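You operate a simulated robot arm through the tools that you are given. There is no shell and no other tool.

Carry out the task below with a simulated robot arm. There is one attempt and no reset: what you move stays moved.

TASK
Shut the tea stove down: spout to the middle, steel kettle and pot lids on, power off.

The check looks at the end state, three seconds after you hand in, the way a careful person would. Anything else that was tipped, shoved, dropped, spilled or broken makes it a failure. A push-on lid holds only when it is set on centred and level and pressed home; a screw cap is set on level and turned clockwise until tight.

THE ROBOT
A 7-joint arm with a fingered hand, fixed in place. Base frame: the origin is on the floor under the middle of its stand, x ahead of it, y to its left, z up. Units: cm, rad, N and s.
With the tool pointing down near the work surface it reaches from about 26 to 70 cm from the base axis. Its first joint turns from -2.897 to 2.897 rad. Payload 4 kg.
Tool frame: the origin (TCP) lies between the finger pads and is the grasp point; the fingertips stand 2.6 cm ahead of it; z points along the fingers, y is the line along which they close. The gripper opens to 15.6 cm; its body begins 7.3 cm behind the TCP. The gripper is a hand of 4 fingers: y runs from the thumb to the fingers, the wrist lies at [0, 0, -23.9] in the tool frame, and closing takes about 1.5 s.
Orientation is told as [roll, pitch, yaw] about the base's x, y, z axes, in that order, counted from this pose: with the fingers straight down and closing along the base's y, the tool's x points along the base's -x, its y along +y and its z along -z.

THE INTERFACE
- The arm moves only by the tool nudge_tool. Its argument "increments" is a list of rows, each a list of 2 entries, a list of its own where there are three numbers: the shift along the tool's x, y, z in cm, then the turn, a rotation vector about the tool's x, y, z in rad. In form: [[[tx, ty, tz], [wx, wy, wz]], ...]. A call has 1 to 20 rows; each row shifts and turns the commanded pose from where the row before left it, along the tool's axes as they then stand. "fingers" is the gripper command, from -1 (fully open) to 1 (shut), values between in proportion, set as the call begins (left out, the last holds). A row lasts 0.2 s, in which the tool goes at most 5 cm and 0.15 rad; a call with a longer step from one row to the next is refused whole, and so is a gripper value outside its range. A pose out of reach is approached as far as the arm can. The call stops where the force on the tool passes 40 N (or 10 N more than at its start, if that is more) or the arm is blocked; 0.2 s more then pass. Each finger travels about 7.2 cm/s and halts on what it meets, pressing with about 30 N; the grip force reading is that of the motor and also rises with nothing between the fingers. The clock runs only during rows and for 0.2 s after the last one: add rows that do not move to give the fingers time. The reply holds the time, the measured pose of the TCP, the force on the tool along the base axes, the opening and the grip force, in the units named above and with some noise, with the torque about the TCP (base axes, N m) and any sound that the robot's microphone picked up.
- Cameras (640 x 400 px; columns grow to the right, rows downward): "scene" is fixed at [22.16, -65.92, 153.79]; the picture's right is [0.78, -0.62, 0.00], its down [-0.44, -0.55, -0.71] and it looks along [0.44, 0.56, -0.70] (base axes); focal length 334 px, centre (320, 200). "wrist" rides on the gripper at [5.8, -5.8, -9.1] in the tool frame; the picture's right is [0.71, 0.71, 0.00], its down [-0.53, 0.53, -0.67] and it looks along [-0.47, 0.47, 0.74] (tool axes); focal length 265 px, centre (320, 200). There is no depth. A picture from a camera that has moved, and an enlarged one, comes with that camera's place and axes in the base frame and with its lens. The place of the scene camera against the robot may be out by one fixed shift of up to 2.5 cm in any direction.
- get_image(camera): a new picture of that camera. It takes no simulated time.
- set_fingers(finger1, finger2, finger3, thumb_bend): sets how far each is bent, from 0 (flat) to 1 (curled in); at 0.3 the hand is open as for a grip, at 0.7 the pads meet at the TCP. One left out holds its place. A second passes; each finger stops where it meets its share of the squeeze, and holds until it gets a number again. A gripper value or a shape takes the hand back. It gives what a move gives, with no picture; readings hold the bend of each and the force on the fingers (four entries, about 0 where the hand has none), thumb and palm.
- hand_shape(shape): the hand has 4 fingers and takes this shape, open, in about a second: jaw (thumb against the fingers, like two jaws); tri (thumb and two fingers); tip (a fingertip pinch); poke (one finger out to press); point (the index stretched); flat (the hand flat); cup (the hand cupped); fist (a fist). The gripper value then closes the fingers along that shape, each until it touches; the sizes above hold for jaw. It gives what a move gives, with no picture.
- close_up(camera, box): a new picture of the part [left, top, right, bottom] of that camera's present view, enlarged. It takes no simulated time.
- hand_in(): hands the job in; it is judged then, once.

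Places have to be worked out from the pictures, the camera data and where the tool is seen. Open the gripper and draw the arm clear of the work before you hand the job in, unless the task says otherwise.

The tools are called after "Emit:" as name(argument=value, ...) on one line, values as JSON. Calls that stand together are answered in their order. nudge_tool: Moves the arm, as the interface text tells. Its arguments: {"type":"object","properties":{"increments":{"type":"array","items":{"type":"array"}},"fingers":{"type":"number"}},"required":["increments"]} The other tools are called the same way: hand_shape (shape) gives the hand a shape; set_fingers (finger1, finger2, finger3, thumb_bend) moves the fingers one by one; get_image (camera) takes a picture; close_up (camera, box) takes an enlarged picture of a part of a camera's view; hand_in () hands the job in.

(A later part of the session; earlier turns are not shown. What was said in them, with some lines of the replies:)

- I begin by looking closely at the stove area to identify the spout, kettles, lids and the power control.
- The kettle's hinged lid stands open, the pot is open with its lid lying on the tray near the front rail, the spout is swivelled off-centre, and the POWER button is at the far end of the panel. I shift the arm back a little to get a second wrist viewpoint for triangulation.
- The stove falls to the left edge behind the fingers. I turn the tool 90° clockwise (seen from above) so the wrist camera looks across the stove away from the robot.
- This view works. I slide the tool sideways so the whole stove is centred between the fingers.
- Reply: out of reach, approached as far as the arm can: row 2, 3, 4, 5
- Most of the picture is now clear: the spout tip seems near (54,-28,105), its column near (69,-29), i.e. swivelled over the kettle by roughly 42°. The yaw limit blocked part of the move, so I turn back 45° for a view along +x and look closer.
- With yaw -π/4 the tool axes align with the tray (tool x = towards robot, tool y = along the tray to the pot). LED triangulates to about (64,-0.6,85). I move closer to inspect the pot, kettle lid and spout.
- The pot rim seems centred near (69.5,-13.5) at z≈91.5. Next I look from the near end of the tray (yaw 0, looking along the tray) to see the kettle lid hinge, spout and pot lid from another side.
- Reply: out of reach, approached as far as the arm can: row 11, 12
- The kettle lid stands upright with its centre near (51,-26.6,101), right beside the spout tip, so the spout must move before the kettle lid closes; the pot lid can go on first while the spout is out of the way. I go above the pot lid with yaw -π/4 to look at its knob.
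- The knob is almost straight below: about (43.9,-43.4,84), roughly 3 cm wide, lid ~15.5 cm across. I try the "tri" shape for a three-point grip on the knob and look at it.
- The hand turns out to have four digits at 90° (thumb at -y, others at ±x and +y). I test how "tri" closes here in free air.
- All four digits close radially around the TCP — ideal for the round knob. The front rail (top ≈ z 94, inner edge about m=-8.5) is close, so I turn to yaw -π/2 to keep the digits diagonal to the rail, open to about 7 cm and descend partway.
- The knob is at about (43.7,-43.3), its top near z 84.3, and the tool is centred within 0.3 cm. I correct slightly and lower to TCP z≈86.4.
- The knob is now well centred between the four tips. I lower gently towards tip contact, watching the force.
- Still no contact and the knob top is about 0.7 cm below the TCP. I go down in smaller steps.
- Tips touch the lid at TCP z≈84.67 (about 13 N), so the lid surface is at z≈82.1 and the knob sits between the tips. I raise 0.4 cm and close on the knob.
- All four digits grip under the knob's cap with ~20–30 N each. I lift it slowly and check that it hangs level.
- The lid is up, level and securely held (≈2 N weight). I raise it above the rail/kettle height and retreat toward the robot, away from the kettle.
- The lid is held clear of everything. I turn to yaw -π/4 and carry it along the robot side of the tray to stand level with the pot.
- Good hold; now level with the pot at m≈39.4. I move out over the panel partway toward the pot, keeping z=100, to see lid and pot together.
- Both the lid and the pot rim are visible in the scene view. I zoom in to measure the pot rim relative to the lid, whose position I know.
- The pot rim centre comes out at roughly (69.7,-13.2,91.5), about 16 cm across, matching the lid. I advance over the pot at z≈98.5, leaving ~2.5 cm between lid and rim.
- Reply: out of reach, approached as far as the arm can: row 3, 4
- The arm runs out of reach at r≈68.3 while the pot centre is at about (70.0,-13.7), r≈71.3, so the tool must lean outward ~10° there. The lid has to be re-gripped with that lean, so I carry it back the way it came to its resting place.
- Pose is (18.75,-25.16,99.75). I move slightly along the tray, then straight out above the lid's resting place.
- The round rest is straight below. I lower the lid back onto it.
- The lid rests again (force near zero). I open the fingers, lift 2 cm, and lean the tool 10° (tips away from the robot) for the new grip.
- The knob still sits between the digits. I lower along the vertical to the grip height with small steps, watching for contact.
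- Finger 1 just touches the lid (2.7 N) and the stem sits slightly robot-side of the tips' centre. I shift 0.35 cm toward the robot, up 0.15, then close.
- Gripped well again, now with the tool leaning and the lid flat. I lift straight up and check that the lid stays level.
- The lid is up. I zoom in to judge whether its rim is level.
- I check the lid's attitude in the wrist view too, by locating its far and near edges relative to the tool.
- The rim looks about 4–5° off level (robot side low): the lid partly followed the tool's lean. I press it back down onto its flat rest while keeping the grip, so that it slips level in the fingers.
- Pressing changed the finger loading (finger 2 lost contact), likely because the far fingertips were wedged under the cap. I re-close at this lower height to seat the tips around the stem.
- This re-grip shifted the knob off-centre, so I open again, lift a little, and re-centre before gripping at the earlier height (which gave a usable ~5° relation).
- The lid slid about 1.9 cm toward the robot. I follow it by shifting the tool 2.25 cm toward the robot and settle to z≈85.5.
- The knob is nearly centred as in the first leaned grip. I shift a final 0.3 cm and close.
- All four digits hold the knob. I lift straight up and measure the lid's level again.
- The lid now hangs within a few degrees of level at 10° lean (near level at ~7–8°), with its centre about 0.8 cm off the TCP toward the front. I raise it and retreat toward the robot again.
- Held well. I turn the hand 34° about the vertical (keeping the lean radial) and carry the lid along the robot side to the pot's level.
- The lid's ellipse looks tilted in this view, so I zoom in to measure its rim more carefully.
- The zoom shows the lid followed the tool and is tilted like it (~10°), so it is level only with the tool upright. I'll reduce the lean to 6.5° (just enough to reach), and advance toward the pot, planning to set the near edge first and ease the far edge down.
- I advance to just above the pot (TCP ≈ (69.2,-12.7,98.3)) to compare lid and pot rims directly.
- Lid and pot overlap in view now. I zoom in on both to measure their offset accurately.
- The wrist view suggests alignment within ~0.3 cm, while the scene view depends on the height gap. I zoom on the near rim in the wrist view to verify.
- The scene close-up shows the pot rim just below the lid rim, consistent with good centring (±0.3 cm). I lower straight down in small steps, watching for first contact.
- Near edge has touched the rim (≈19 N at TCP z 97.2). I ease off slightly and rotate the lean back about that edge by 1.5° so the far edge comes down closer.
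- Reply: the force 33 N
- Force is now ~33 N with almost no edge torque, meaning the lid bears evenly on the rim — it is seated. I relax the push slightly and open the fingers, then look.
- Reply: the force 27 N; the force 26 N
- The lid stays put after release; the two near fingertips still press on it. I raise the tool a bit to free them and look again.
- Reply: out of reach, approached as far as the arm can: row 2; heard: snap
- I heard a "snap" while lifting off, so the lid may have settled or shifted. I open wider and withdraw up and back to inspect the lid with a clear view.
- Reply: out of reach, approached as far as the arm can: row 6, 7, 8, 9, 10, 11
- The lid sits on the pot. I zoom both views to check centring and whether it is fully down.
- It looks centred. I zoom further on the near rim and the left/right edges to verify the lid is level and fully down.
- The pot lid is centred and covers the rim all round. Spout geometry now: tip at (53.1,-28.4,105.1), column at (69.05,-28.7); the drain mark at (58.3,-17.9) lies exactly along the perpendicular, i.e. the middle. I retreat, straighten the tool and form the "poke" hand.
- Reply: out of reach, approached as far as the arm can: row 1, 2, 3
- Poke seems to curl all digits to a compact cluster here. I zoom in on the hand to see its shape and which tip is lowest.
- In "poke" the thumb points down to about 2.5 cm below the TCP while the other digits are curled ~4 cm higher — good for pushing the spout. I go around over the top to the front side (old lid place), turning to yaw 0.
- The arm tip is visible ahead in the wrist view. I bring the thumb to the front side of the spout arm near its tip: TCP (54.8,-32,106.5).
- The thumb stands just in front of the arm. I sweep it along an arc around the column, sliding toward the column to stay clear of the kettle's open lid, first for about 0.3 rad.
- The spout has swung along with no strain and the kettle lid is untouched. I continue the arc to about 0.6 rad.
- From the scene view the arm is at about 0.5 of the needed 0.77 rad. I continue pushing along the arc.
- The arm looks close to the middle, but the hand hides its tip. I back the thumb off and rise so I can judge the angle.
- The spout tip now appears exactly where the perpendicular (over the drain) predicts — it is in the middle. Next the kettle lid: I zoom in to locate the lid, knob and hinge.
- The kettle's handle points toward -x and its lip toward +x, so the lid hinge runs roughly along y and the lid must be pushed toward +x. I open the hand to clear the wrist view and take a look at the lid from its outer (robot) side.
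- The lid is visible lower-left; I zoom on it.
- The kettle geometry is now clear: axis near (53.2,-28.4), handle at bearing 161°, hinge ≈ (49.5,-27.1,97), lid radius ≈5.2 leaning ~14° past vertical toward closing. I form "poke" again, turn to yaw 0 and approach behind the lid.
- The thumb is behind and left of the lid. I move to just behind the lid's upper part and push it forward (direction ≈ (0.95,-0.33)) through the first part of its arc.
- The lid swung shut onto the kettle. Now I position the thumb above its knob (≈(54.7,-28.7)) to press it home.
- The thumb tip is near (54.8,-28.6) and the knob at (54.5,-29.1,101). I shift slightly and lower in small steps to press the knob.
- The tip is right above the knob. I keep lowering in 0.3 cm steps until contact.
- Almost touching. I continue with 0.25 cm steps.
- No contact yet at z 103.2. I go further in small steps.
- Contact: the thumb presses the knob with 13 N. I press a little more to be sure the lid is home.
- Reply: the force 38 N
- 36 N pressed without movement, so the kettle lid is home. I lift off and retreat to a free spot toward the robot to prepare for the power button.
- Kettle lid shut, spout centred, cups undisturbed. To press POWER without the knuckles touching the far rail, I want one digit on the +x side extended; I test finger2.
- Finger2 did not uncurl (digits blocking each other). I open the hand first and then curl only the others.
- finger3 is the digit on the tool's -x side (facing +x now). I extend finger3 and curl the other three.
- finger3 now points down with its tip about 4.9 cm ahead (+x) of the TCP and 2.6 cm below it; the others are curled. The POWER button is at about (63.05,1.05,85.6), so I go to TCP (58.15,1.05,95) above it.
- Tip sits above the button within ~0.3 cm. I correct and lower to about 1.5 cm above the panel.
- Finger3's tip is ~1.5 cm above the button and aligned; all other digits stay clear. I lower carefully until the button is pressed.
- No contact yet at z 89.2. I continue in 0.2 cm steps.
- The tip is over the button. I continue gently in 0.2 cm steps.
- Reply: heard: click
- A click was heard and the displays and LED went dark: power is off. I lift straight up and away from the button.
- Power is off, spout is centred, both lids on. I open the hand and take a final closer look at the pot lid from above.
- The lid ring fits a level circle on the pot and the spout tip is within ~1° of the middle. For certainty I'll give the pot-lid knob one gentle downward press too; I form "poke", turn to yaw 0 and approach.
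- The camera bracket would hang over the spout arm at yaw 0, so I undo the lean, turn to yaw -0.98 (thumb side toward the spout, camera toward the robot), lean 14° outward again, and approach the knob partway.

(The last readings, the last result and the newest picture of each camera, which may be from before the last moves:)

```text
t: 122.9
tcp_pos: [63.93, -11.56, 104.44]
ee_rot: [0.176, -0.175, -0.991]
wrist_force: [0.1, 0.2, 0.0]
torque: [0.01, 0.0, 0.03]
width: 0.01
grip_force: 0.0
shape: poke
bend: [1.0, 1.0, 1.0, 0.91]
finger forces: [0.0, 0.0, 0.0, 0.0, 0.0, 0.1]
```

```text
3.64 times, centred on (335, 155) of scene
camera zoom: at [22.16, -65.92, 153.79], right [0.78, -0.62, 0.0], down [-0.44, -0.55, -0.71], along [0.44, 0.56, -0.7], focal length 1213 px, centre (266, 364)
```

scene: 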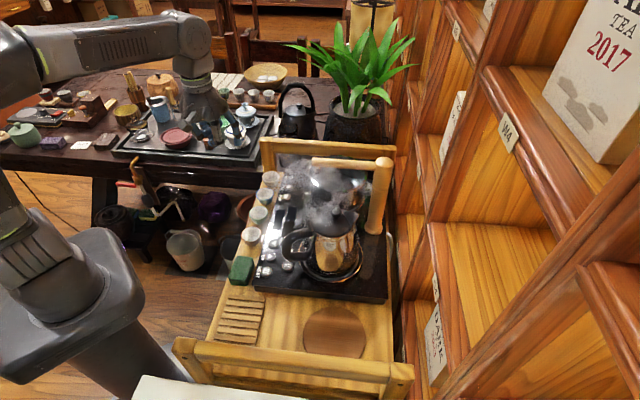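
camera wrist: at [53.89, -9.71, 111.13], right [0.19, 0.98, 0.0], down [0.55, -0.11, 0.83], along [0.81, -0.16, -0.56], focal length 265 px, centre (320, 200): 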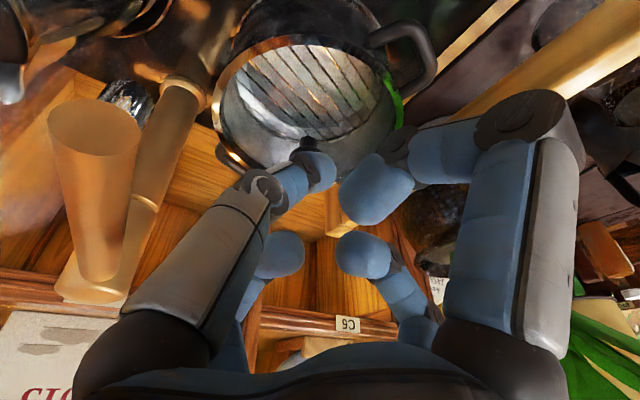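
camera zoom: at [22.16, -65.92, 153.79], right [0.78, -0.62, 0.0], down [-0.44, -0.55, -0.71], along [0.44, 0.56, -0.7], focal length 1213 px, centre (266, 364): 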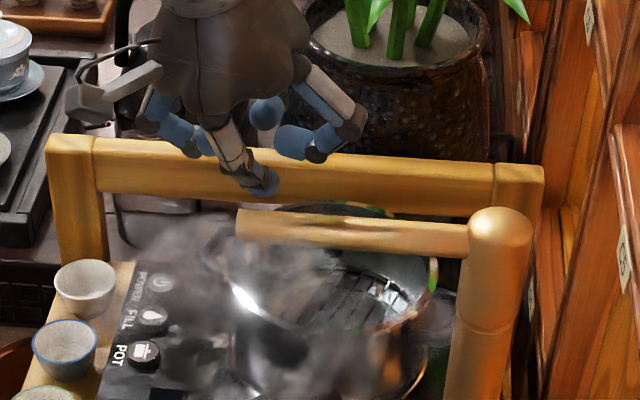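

Clear of the spout with good margin. I continue to above the knob.

Emit:
nudge_tool(increments=[[[-1.22, 0.75, 0.757], [0, 0, 0]], [[-1.22, 0.75, 0.757], [0, 0, 0]], [[-1.22, 0.75, 0.757], [0, 0, 0]], [[-1.1, 0.7, 0.7], [0, 0, 0]], [[0, 0, 0], [0, 0, 0]]])

Emit:
get_image(camera="wrist")

Emit:
close_up(camera="scene", box=[280, 110, 400, 210])

```text
t: 124.1
tcp_pos: [69.48, -14.08, 102.93]
ee_rot: [0.177, -0.175, -0.992]
wrist_force: [-0.7, 0.0, 0.4]
torque: [0.01, -0.05, -0.01]
width: 0.0
grip_force: 0.0
shape: poke
bend: [1.0, 1.0, 1.0, 0.91]
finger forces: [0.0, 0.0, 0.0, 0.0, 0.0, 0.0]
```

```text
taken
camera wrist: at [59.57, -12.12, 109.78], right [0.19, 0.98, 0.0], down [0.55, -0.11, 0.83], along [0.81, -0.16, -0.56], focal length 265 px, centre (320, 200)
```

wrist: 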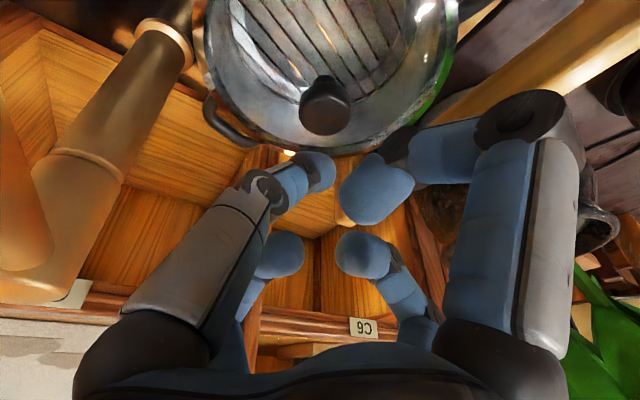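

```text
4.00 times, centred on (340, 160) of scene
camera zoom: at [22.16, -65.92, 153.79], right [0.78, -0.62, 0.0], down [-0.44, -0.55, -0.71], along [0.44, 0.56, -0.7], focal length 1334 px, centre (240, 360)
```

zoom: 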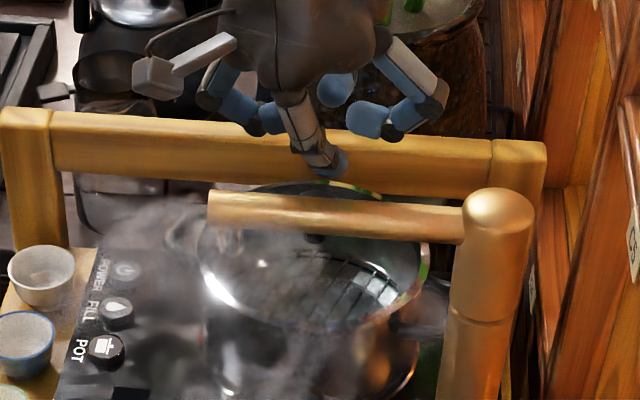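

Thumb tip ≈ (69.85,-13.9), knob ≈ (69.5,-13.75). I shift slightly and lower about 2.1 cm.

Emit:
nudge_tool(increments=[[[0.387, -0.327, 0.776], [0, 0, 0]], [[0.137, -0.137, 0.776], [0, 0, 0]], [[0.0855, -0.0855, 0.485], [0, 0, 0]], [[0, 0, 0], [0, 0, 0]]])

Emit:
get_image(camera="wrist")

Emit:
close_up(camera="scene", box=[280, 110, 400, 210])

```text
t: 125.1
tcp_pos: [69.25, -13.92, 100.81]
ee_rot: [0.178, -0.172, -0.993]
wrist_force: [1.2, 0.6, -0.1]
torque: [-0.02, 0.04, -0.01]
width: 0.0
grip_force: 0.1
shape: poke
bend: [1.0, 1.0, 1.0, 0.91]
finger forces: [0.1, 0.0, 0.1, 0.0, 0.0, 0.1]
```

```text
taken
camera wrist: at [59.27, -11.98, 107.56], right [0.19, 0.98, 0.0], down [0.55, -0.11, 0.83], along [0.81, -0.16, -0.56], focal length 265 px, centre (320, 200)
```

wrist: 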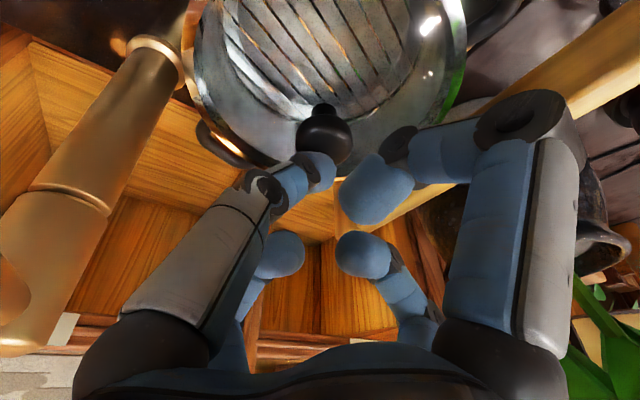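

```text
4.00 times, centred on (340, 160) of scene
camera zoom: at [22.16, -65.92, 153.79], right [0.78, -0.62, 0.0], down [-0.44, -0.55, -0.71], along [0.44, 0.56, -0.7], focal length 1334 px, centre (240, 360)
```

zoom: 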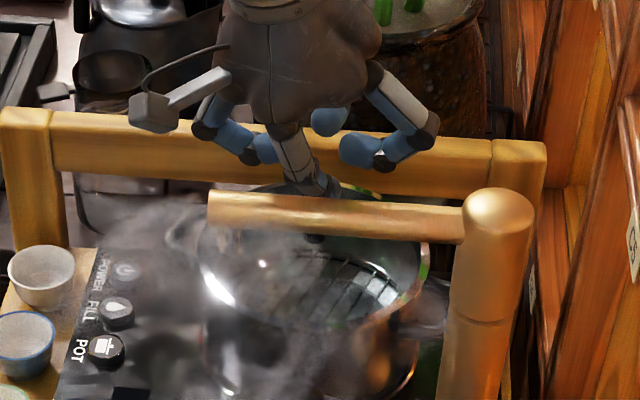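

The knob is straight below the tip. I lower in 0.25 cm steps to contact.

Emit:
nudge_tool(increments=[[[0.043, -0.043, 0.243], [0, 0, 0]], [[0.043, -0.043, 0.243], [0, 0, 0]], [[0.043, -0.043, 0.243], [0, 0, 0]], [[0, 0, 0], [0, 0, 0]]])

Emit:
close_up(camera="wrist", box=[220, 60, 420, 220])

```text
t: 126.1
tcp_pos: [69.08, -13.94, 100.3]
ee_rot: [0.178, -0.179, -0.995]
wrist_force: [-14.4, -2.1, 29.4]
torque: [0.02, 0.22, 0.06]
width: 0.02
grip_force: 0.0
shape: poke
bend: [1.0, 1.0, 1.0, 0.92]
finger forces: [0.1, 0.0, 0.0, 0.0, 29.9, 0.0]
```

```text
2.50 times, centred on (320, 140) of wrist
camera zoom: at [59.13, -12.07, 107.18], right [0.19, 0.98, 0.0], down [0.54, -0.11, 0.83], along [0.82, -0.16, -0.55], focal length 664 px, centre (320, 350)
```

zoom: 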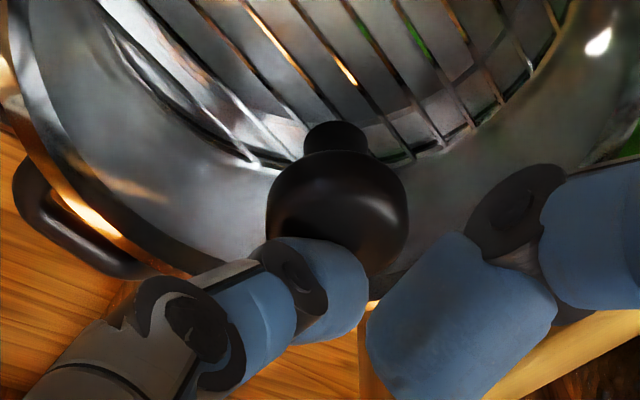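

The thumb pressed the knob with ~30 N and nothing moved or clicked — the lid was already home. I lift off straight up right away.

Emit:
nudge_tool(increments=[[[-0.09, 0.09, -0.5], [0, 0, 0]], [[0.1, -0.1, -1.0], [0, 0, 0]], [[0.5, -0.5, -1.5], [0, 0, 0]], [[1.2, -1.2, -1.5], [0, 0, 0]], [[2.2, -2.2, -1.5], [0, 0, 0]], [[3.0, -3.0, -1.0], [0, 0, 0]], [[3.0, -3.0, -1.0], [0, 0, 0]], [[3.0, -3.0, -1.0], [0, 0, 0]], [[0, 0, 0], [0.0863, 0.0863, 0]], [[0, 0, 0], [0.0863, 0.0863, 0]], [[0, 0, 0], [0, 0, 0]]])

Emit:
hand_shape(shape="jaw")

Emit:
get_image(camera="wrist")

Emit:
close_up(camera="scene", box=[250, 130, 410, 260])

```text
t: 128.5
tcp_pos: [49.64, -10.06, 104.39]
ee_rot: [0.0, -0.003, -0.977]
wrist_force: [-1.0, 0.1, 0.9]
torque: [-0.03, 0.01, 0.0]
width: 0.01
grip_force: 0.1
shape: poke
bend: [1.0, 1.0, 1.0, 0.91]
finger forces: [0.0, 0.0, 0.0, 0.0, 0.1, 0.0]
```

```text
t: 129.4
tcp_pos: [49.68, -10.11, 104.35]
ee_rot: [0.001, -0.001, -0.977]
wrist_force: [-0.7, 0.5, 0.2]
torque: [-0.03, -0.01, -0.03]
width: 15.59
grip_force: 0.0
shape: jaw
bend: [0.3, 0.3, 0.3, 0.3]
finger forces: [0.0, 0.0, 0.0, 0.1, 0.1, 0.1]
```

```text
taken
camera wrist: at [41.6, -8.58, 113.51], right [0.19, 0.98, 0.0], down [0.73, -0.14, 0.67], along [0.66, -0.13, -0.74], focal length 265 px, centre (320, 200)
```

wrist: 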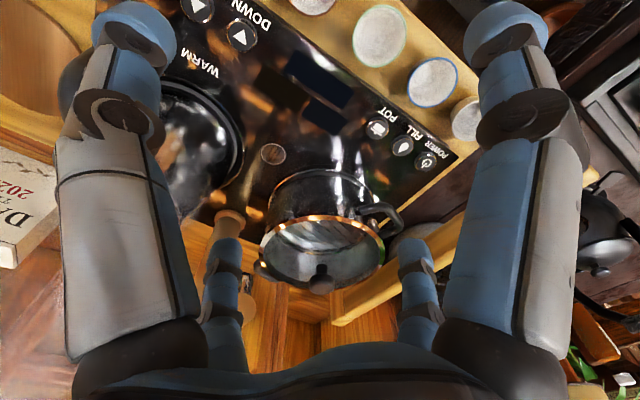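

```text
3.08 times, centred on (330, 195) of scene
camera zoom: at [22.16, -65.92, 153.79], right [0.78, -0.62, 0.0], down [-0.44, -0.55, -0.71], along [0.44, 0.56, -0.7], focal length 1027 px, centre (289, 215)
```

zoom: 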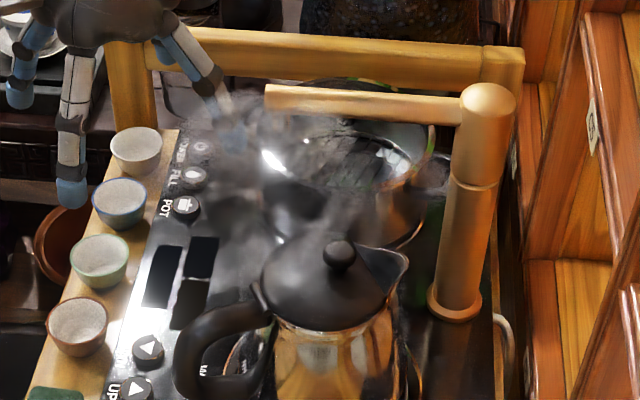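

Everything seems in place. I zoom once more on the pot lid and kettle to confirm nothing shifted.

Emit:
close_up(camera="scene", box=[300, 145, 400, 215])

Emit:
close_up(camera="wrist", box=[230, 150, 420, 310])

```text
5.71 times, centred on (350, 180) of scene
camera zoom: at [22.16, -65.92, 153.79], right [0.78, -0.62, 0.0], down [-0.44, -0.55, -0.71], along [0.44, 0.56, -0.7], focal length 1906 px, centre (149, 314)
```

zoom: 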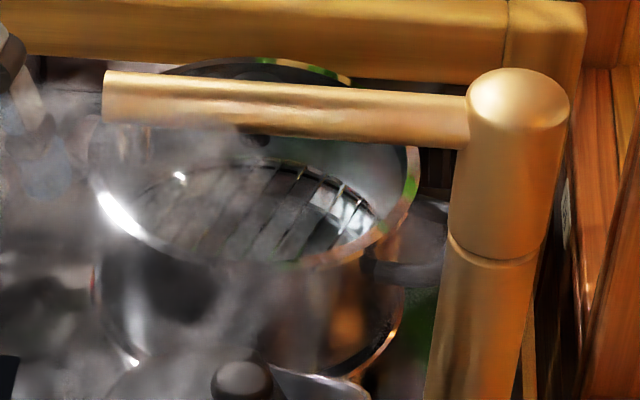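

```text
2.50 times, centred on (325, 230) of wrist
camera zoom: at [41.6, -8.58, 113.51], right [0.19, 0.98, 0.0], down [0.73, -0.14, 0.67], along [0.66, -0.13, -0.74], focal length 664 px, centre (308, 125)
```

zoom: 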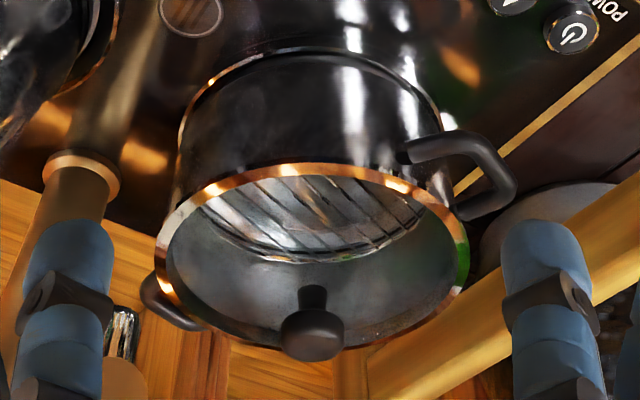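

The lid and pot are exactly as before the press. I withdraw the open hand up and back, clear of the work.

Emit:
nudge_tool(increments=[[[0.5, -0.5, -3.0], [0, 0, 0]], [[2.2, -2.1, -2.5], [0, 0, 0]], [[2.2, -2.1, -2.3], [0, 0, 0]], [[2.2, -2.1, -2.3], [0, 0, 0]], [[2.2, -2.1, -2.0], [0, 0, 0]], [[2.2, -2.1, -2.0], [0, 0, 0]], [[0, 0, 0], [0, 0, 0]], [[0, 0, 0], [0, 0, 0]]])

Emit:
get_image(camera="scene")

```text
t: 131.2
tcp_pos: [33.99, -6.79, 118.22]
ee_rot: [0.002, -0.001, -0.978]
wrist_force: [-0.2, 0.3, 0.5]
torque: [-0.02, 0.02, 0.03]
width: 15.6
grip_force: 0.1
shape: jaw
bend: [0.3, 0.3, 0.3, 0.3]
finger forces: [0.0, 0.1, 0.1, 0.1, 0.0, 0.0]
```

```text
taken
```

scene: 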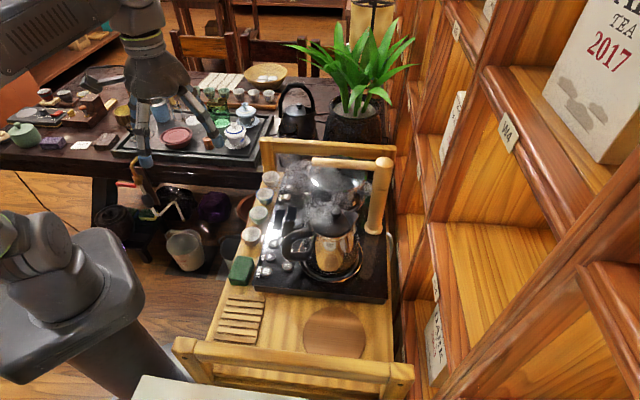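

The spout points to the middle, the kettle lid is shut, the pot lid is on, the displays are dark, nothing else has moved, and the open hand is clear. I hand the job in.

Emit:
hand_in()

```text
The job is handed in.
```

The tea stove is shut down and the job is handed in; I haven't seen the result of the check.

- **Spout:** it now points straight out over the drain mark, within about 1° of the middle by my measurements.
- **Kettle lid:** it swung shut when I pushed it, and I then pressed the knob down with about 36 N. It did not move.
- **Pot lid:** it is on and looks centred and level in both camera views. I heard a snap as the hand let go of it. A later press of about 30 N on the knob produced no further click or visible movement.
- **Power:** one press on POWER gave a click, and the displays and red light went dark.

The pot lid first went back to its resting place, because the pot was just out of reach with the hand upright. While I re-gripped it there it slid about 2 cm. Pressing the pot knob later also pushed sideways with about 14 N, but the pot did not appear to move.

The cups, sponge and the rest of the tray look unmoved in the last picture. The hand is open and clear of the stove.
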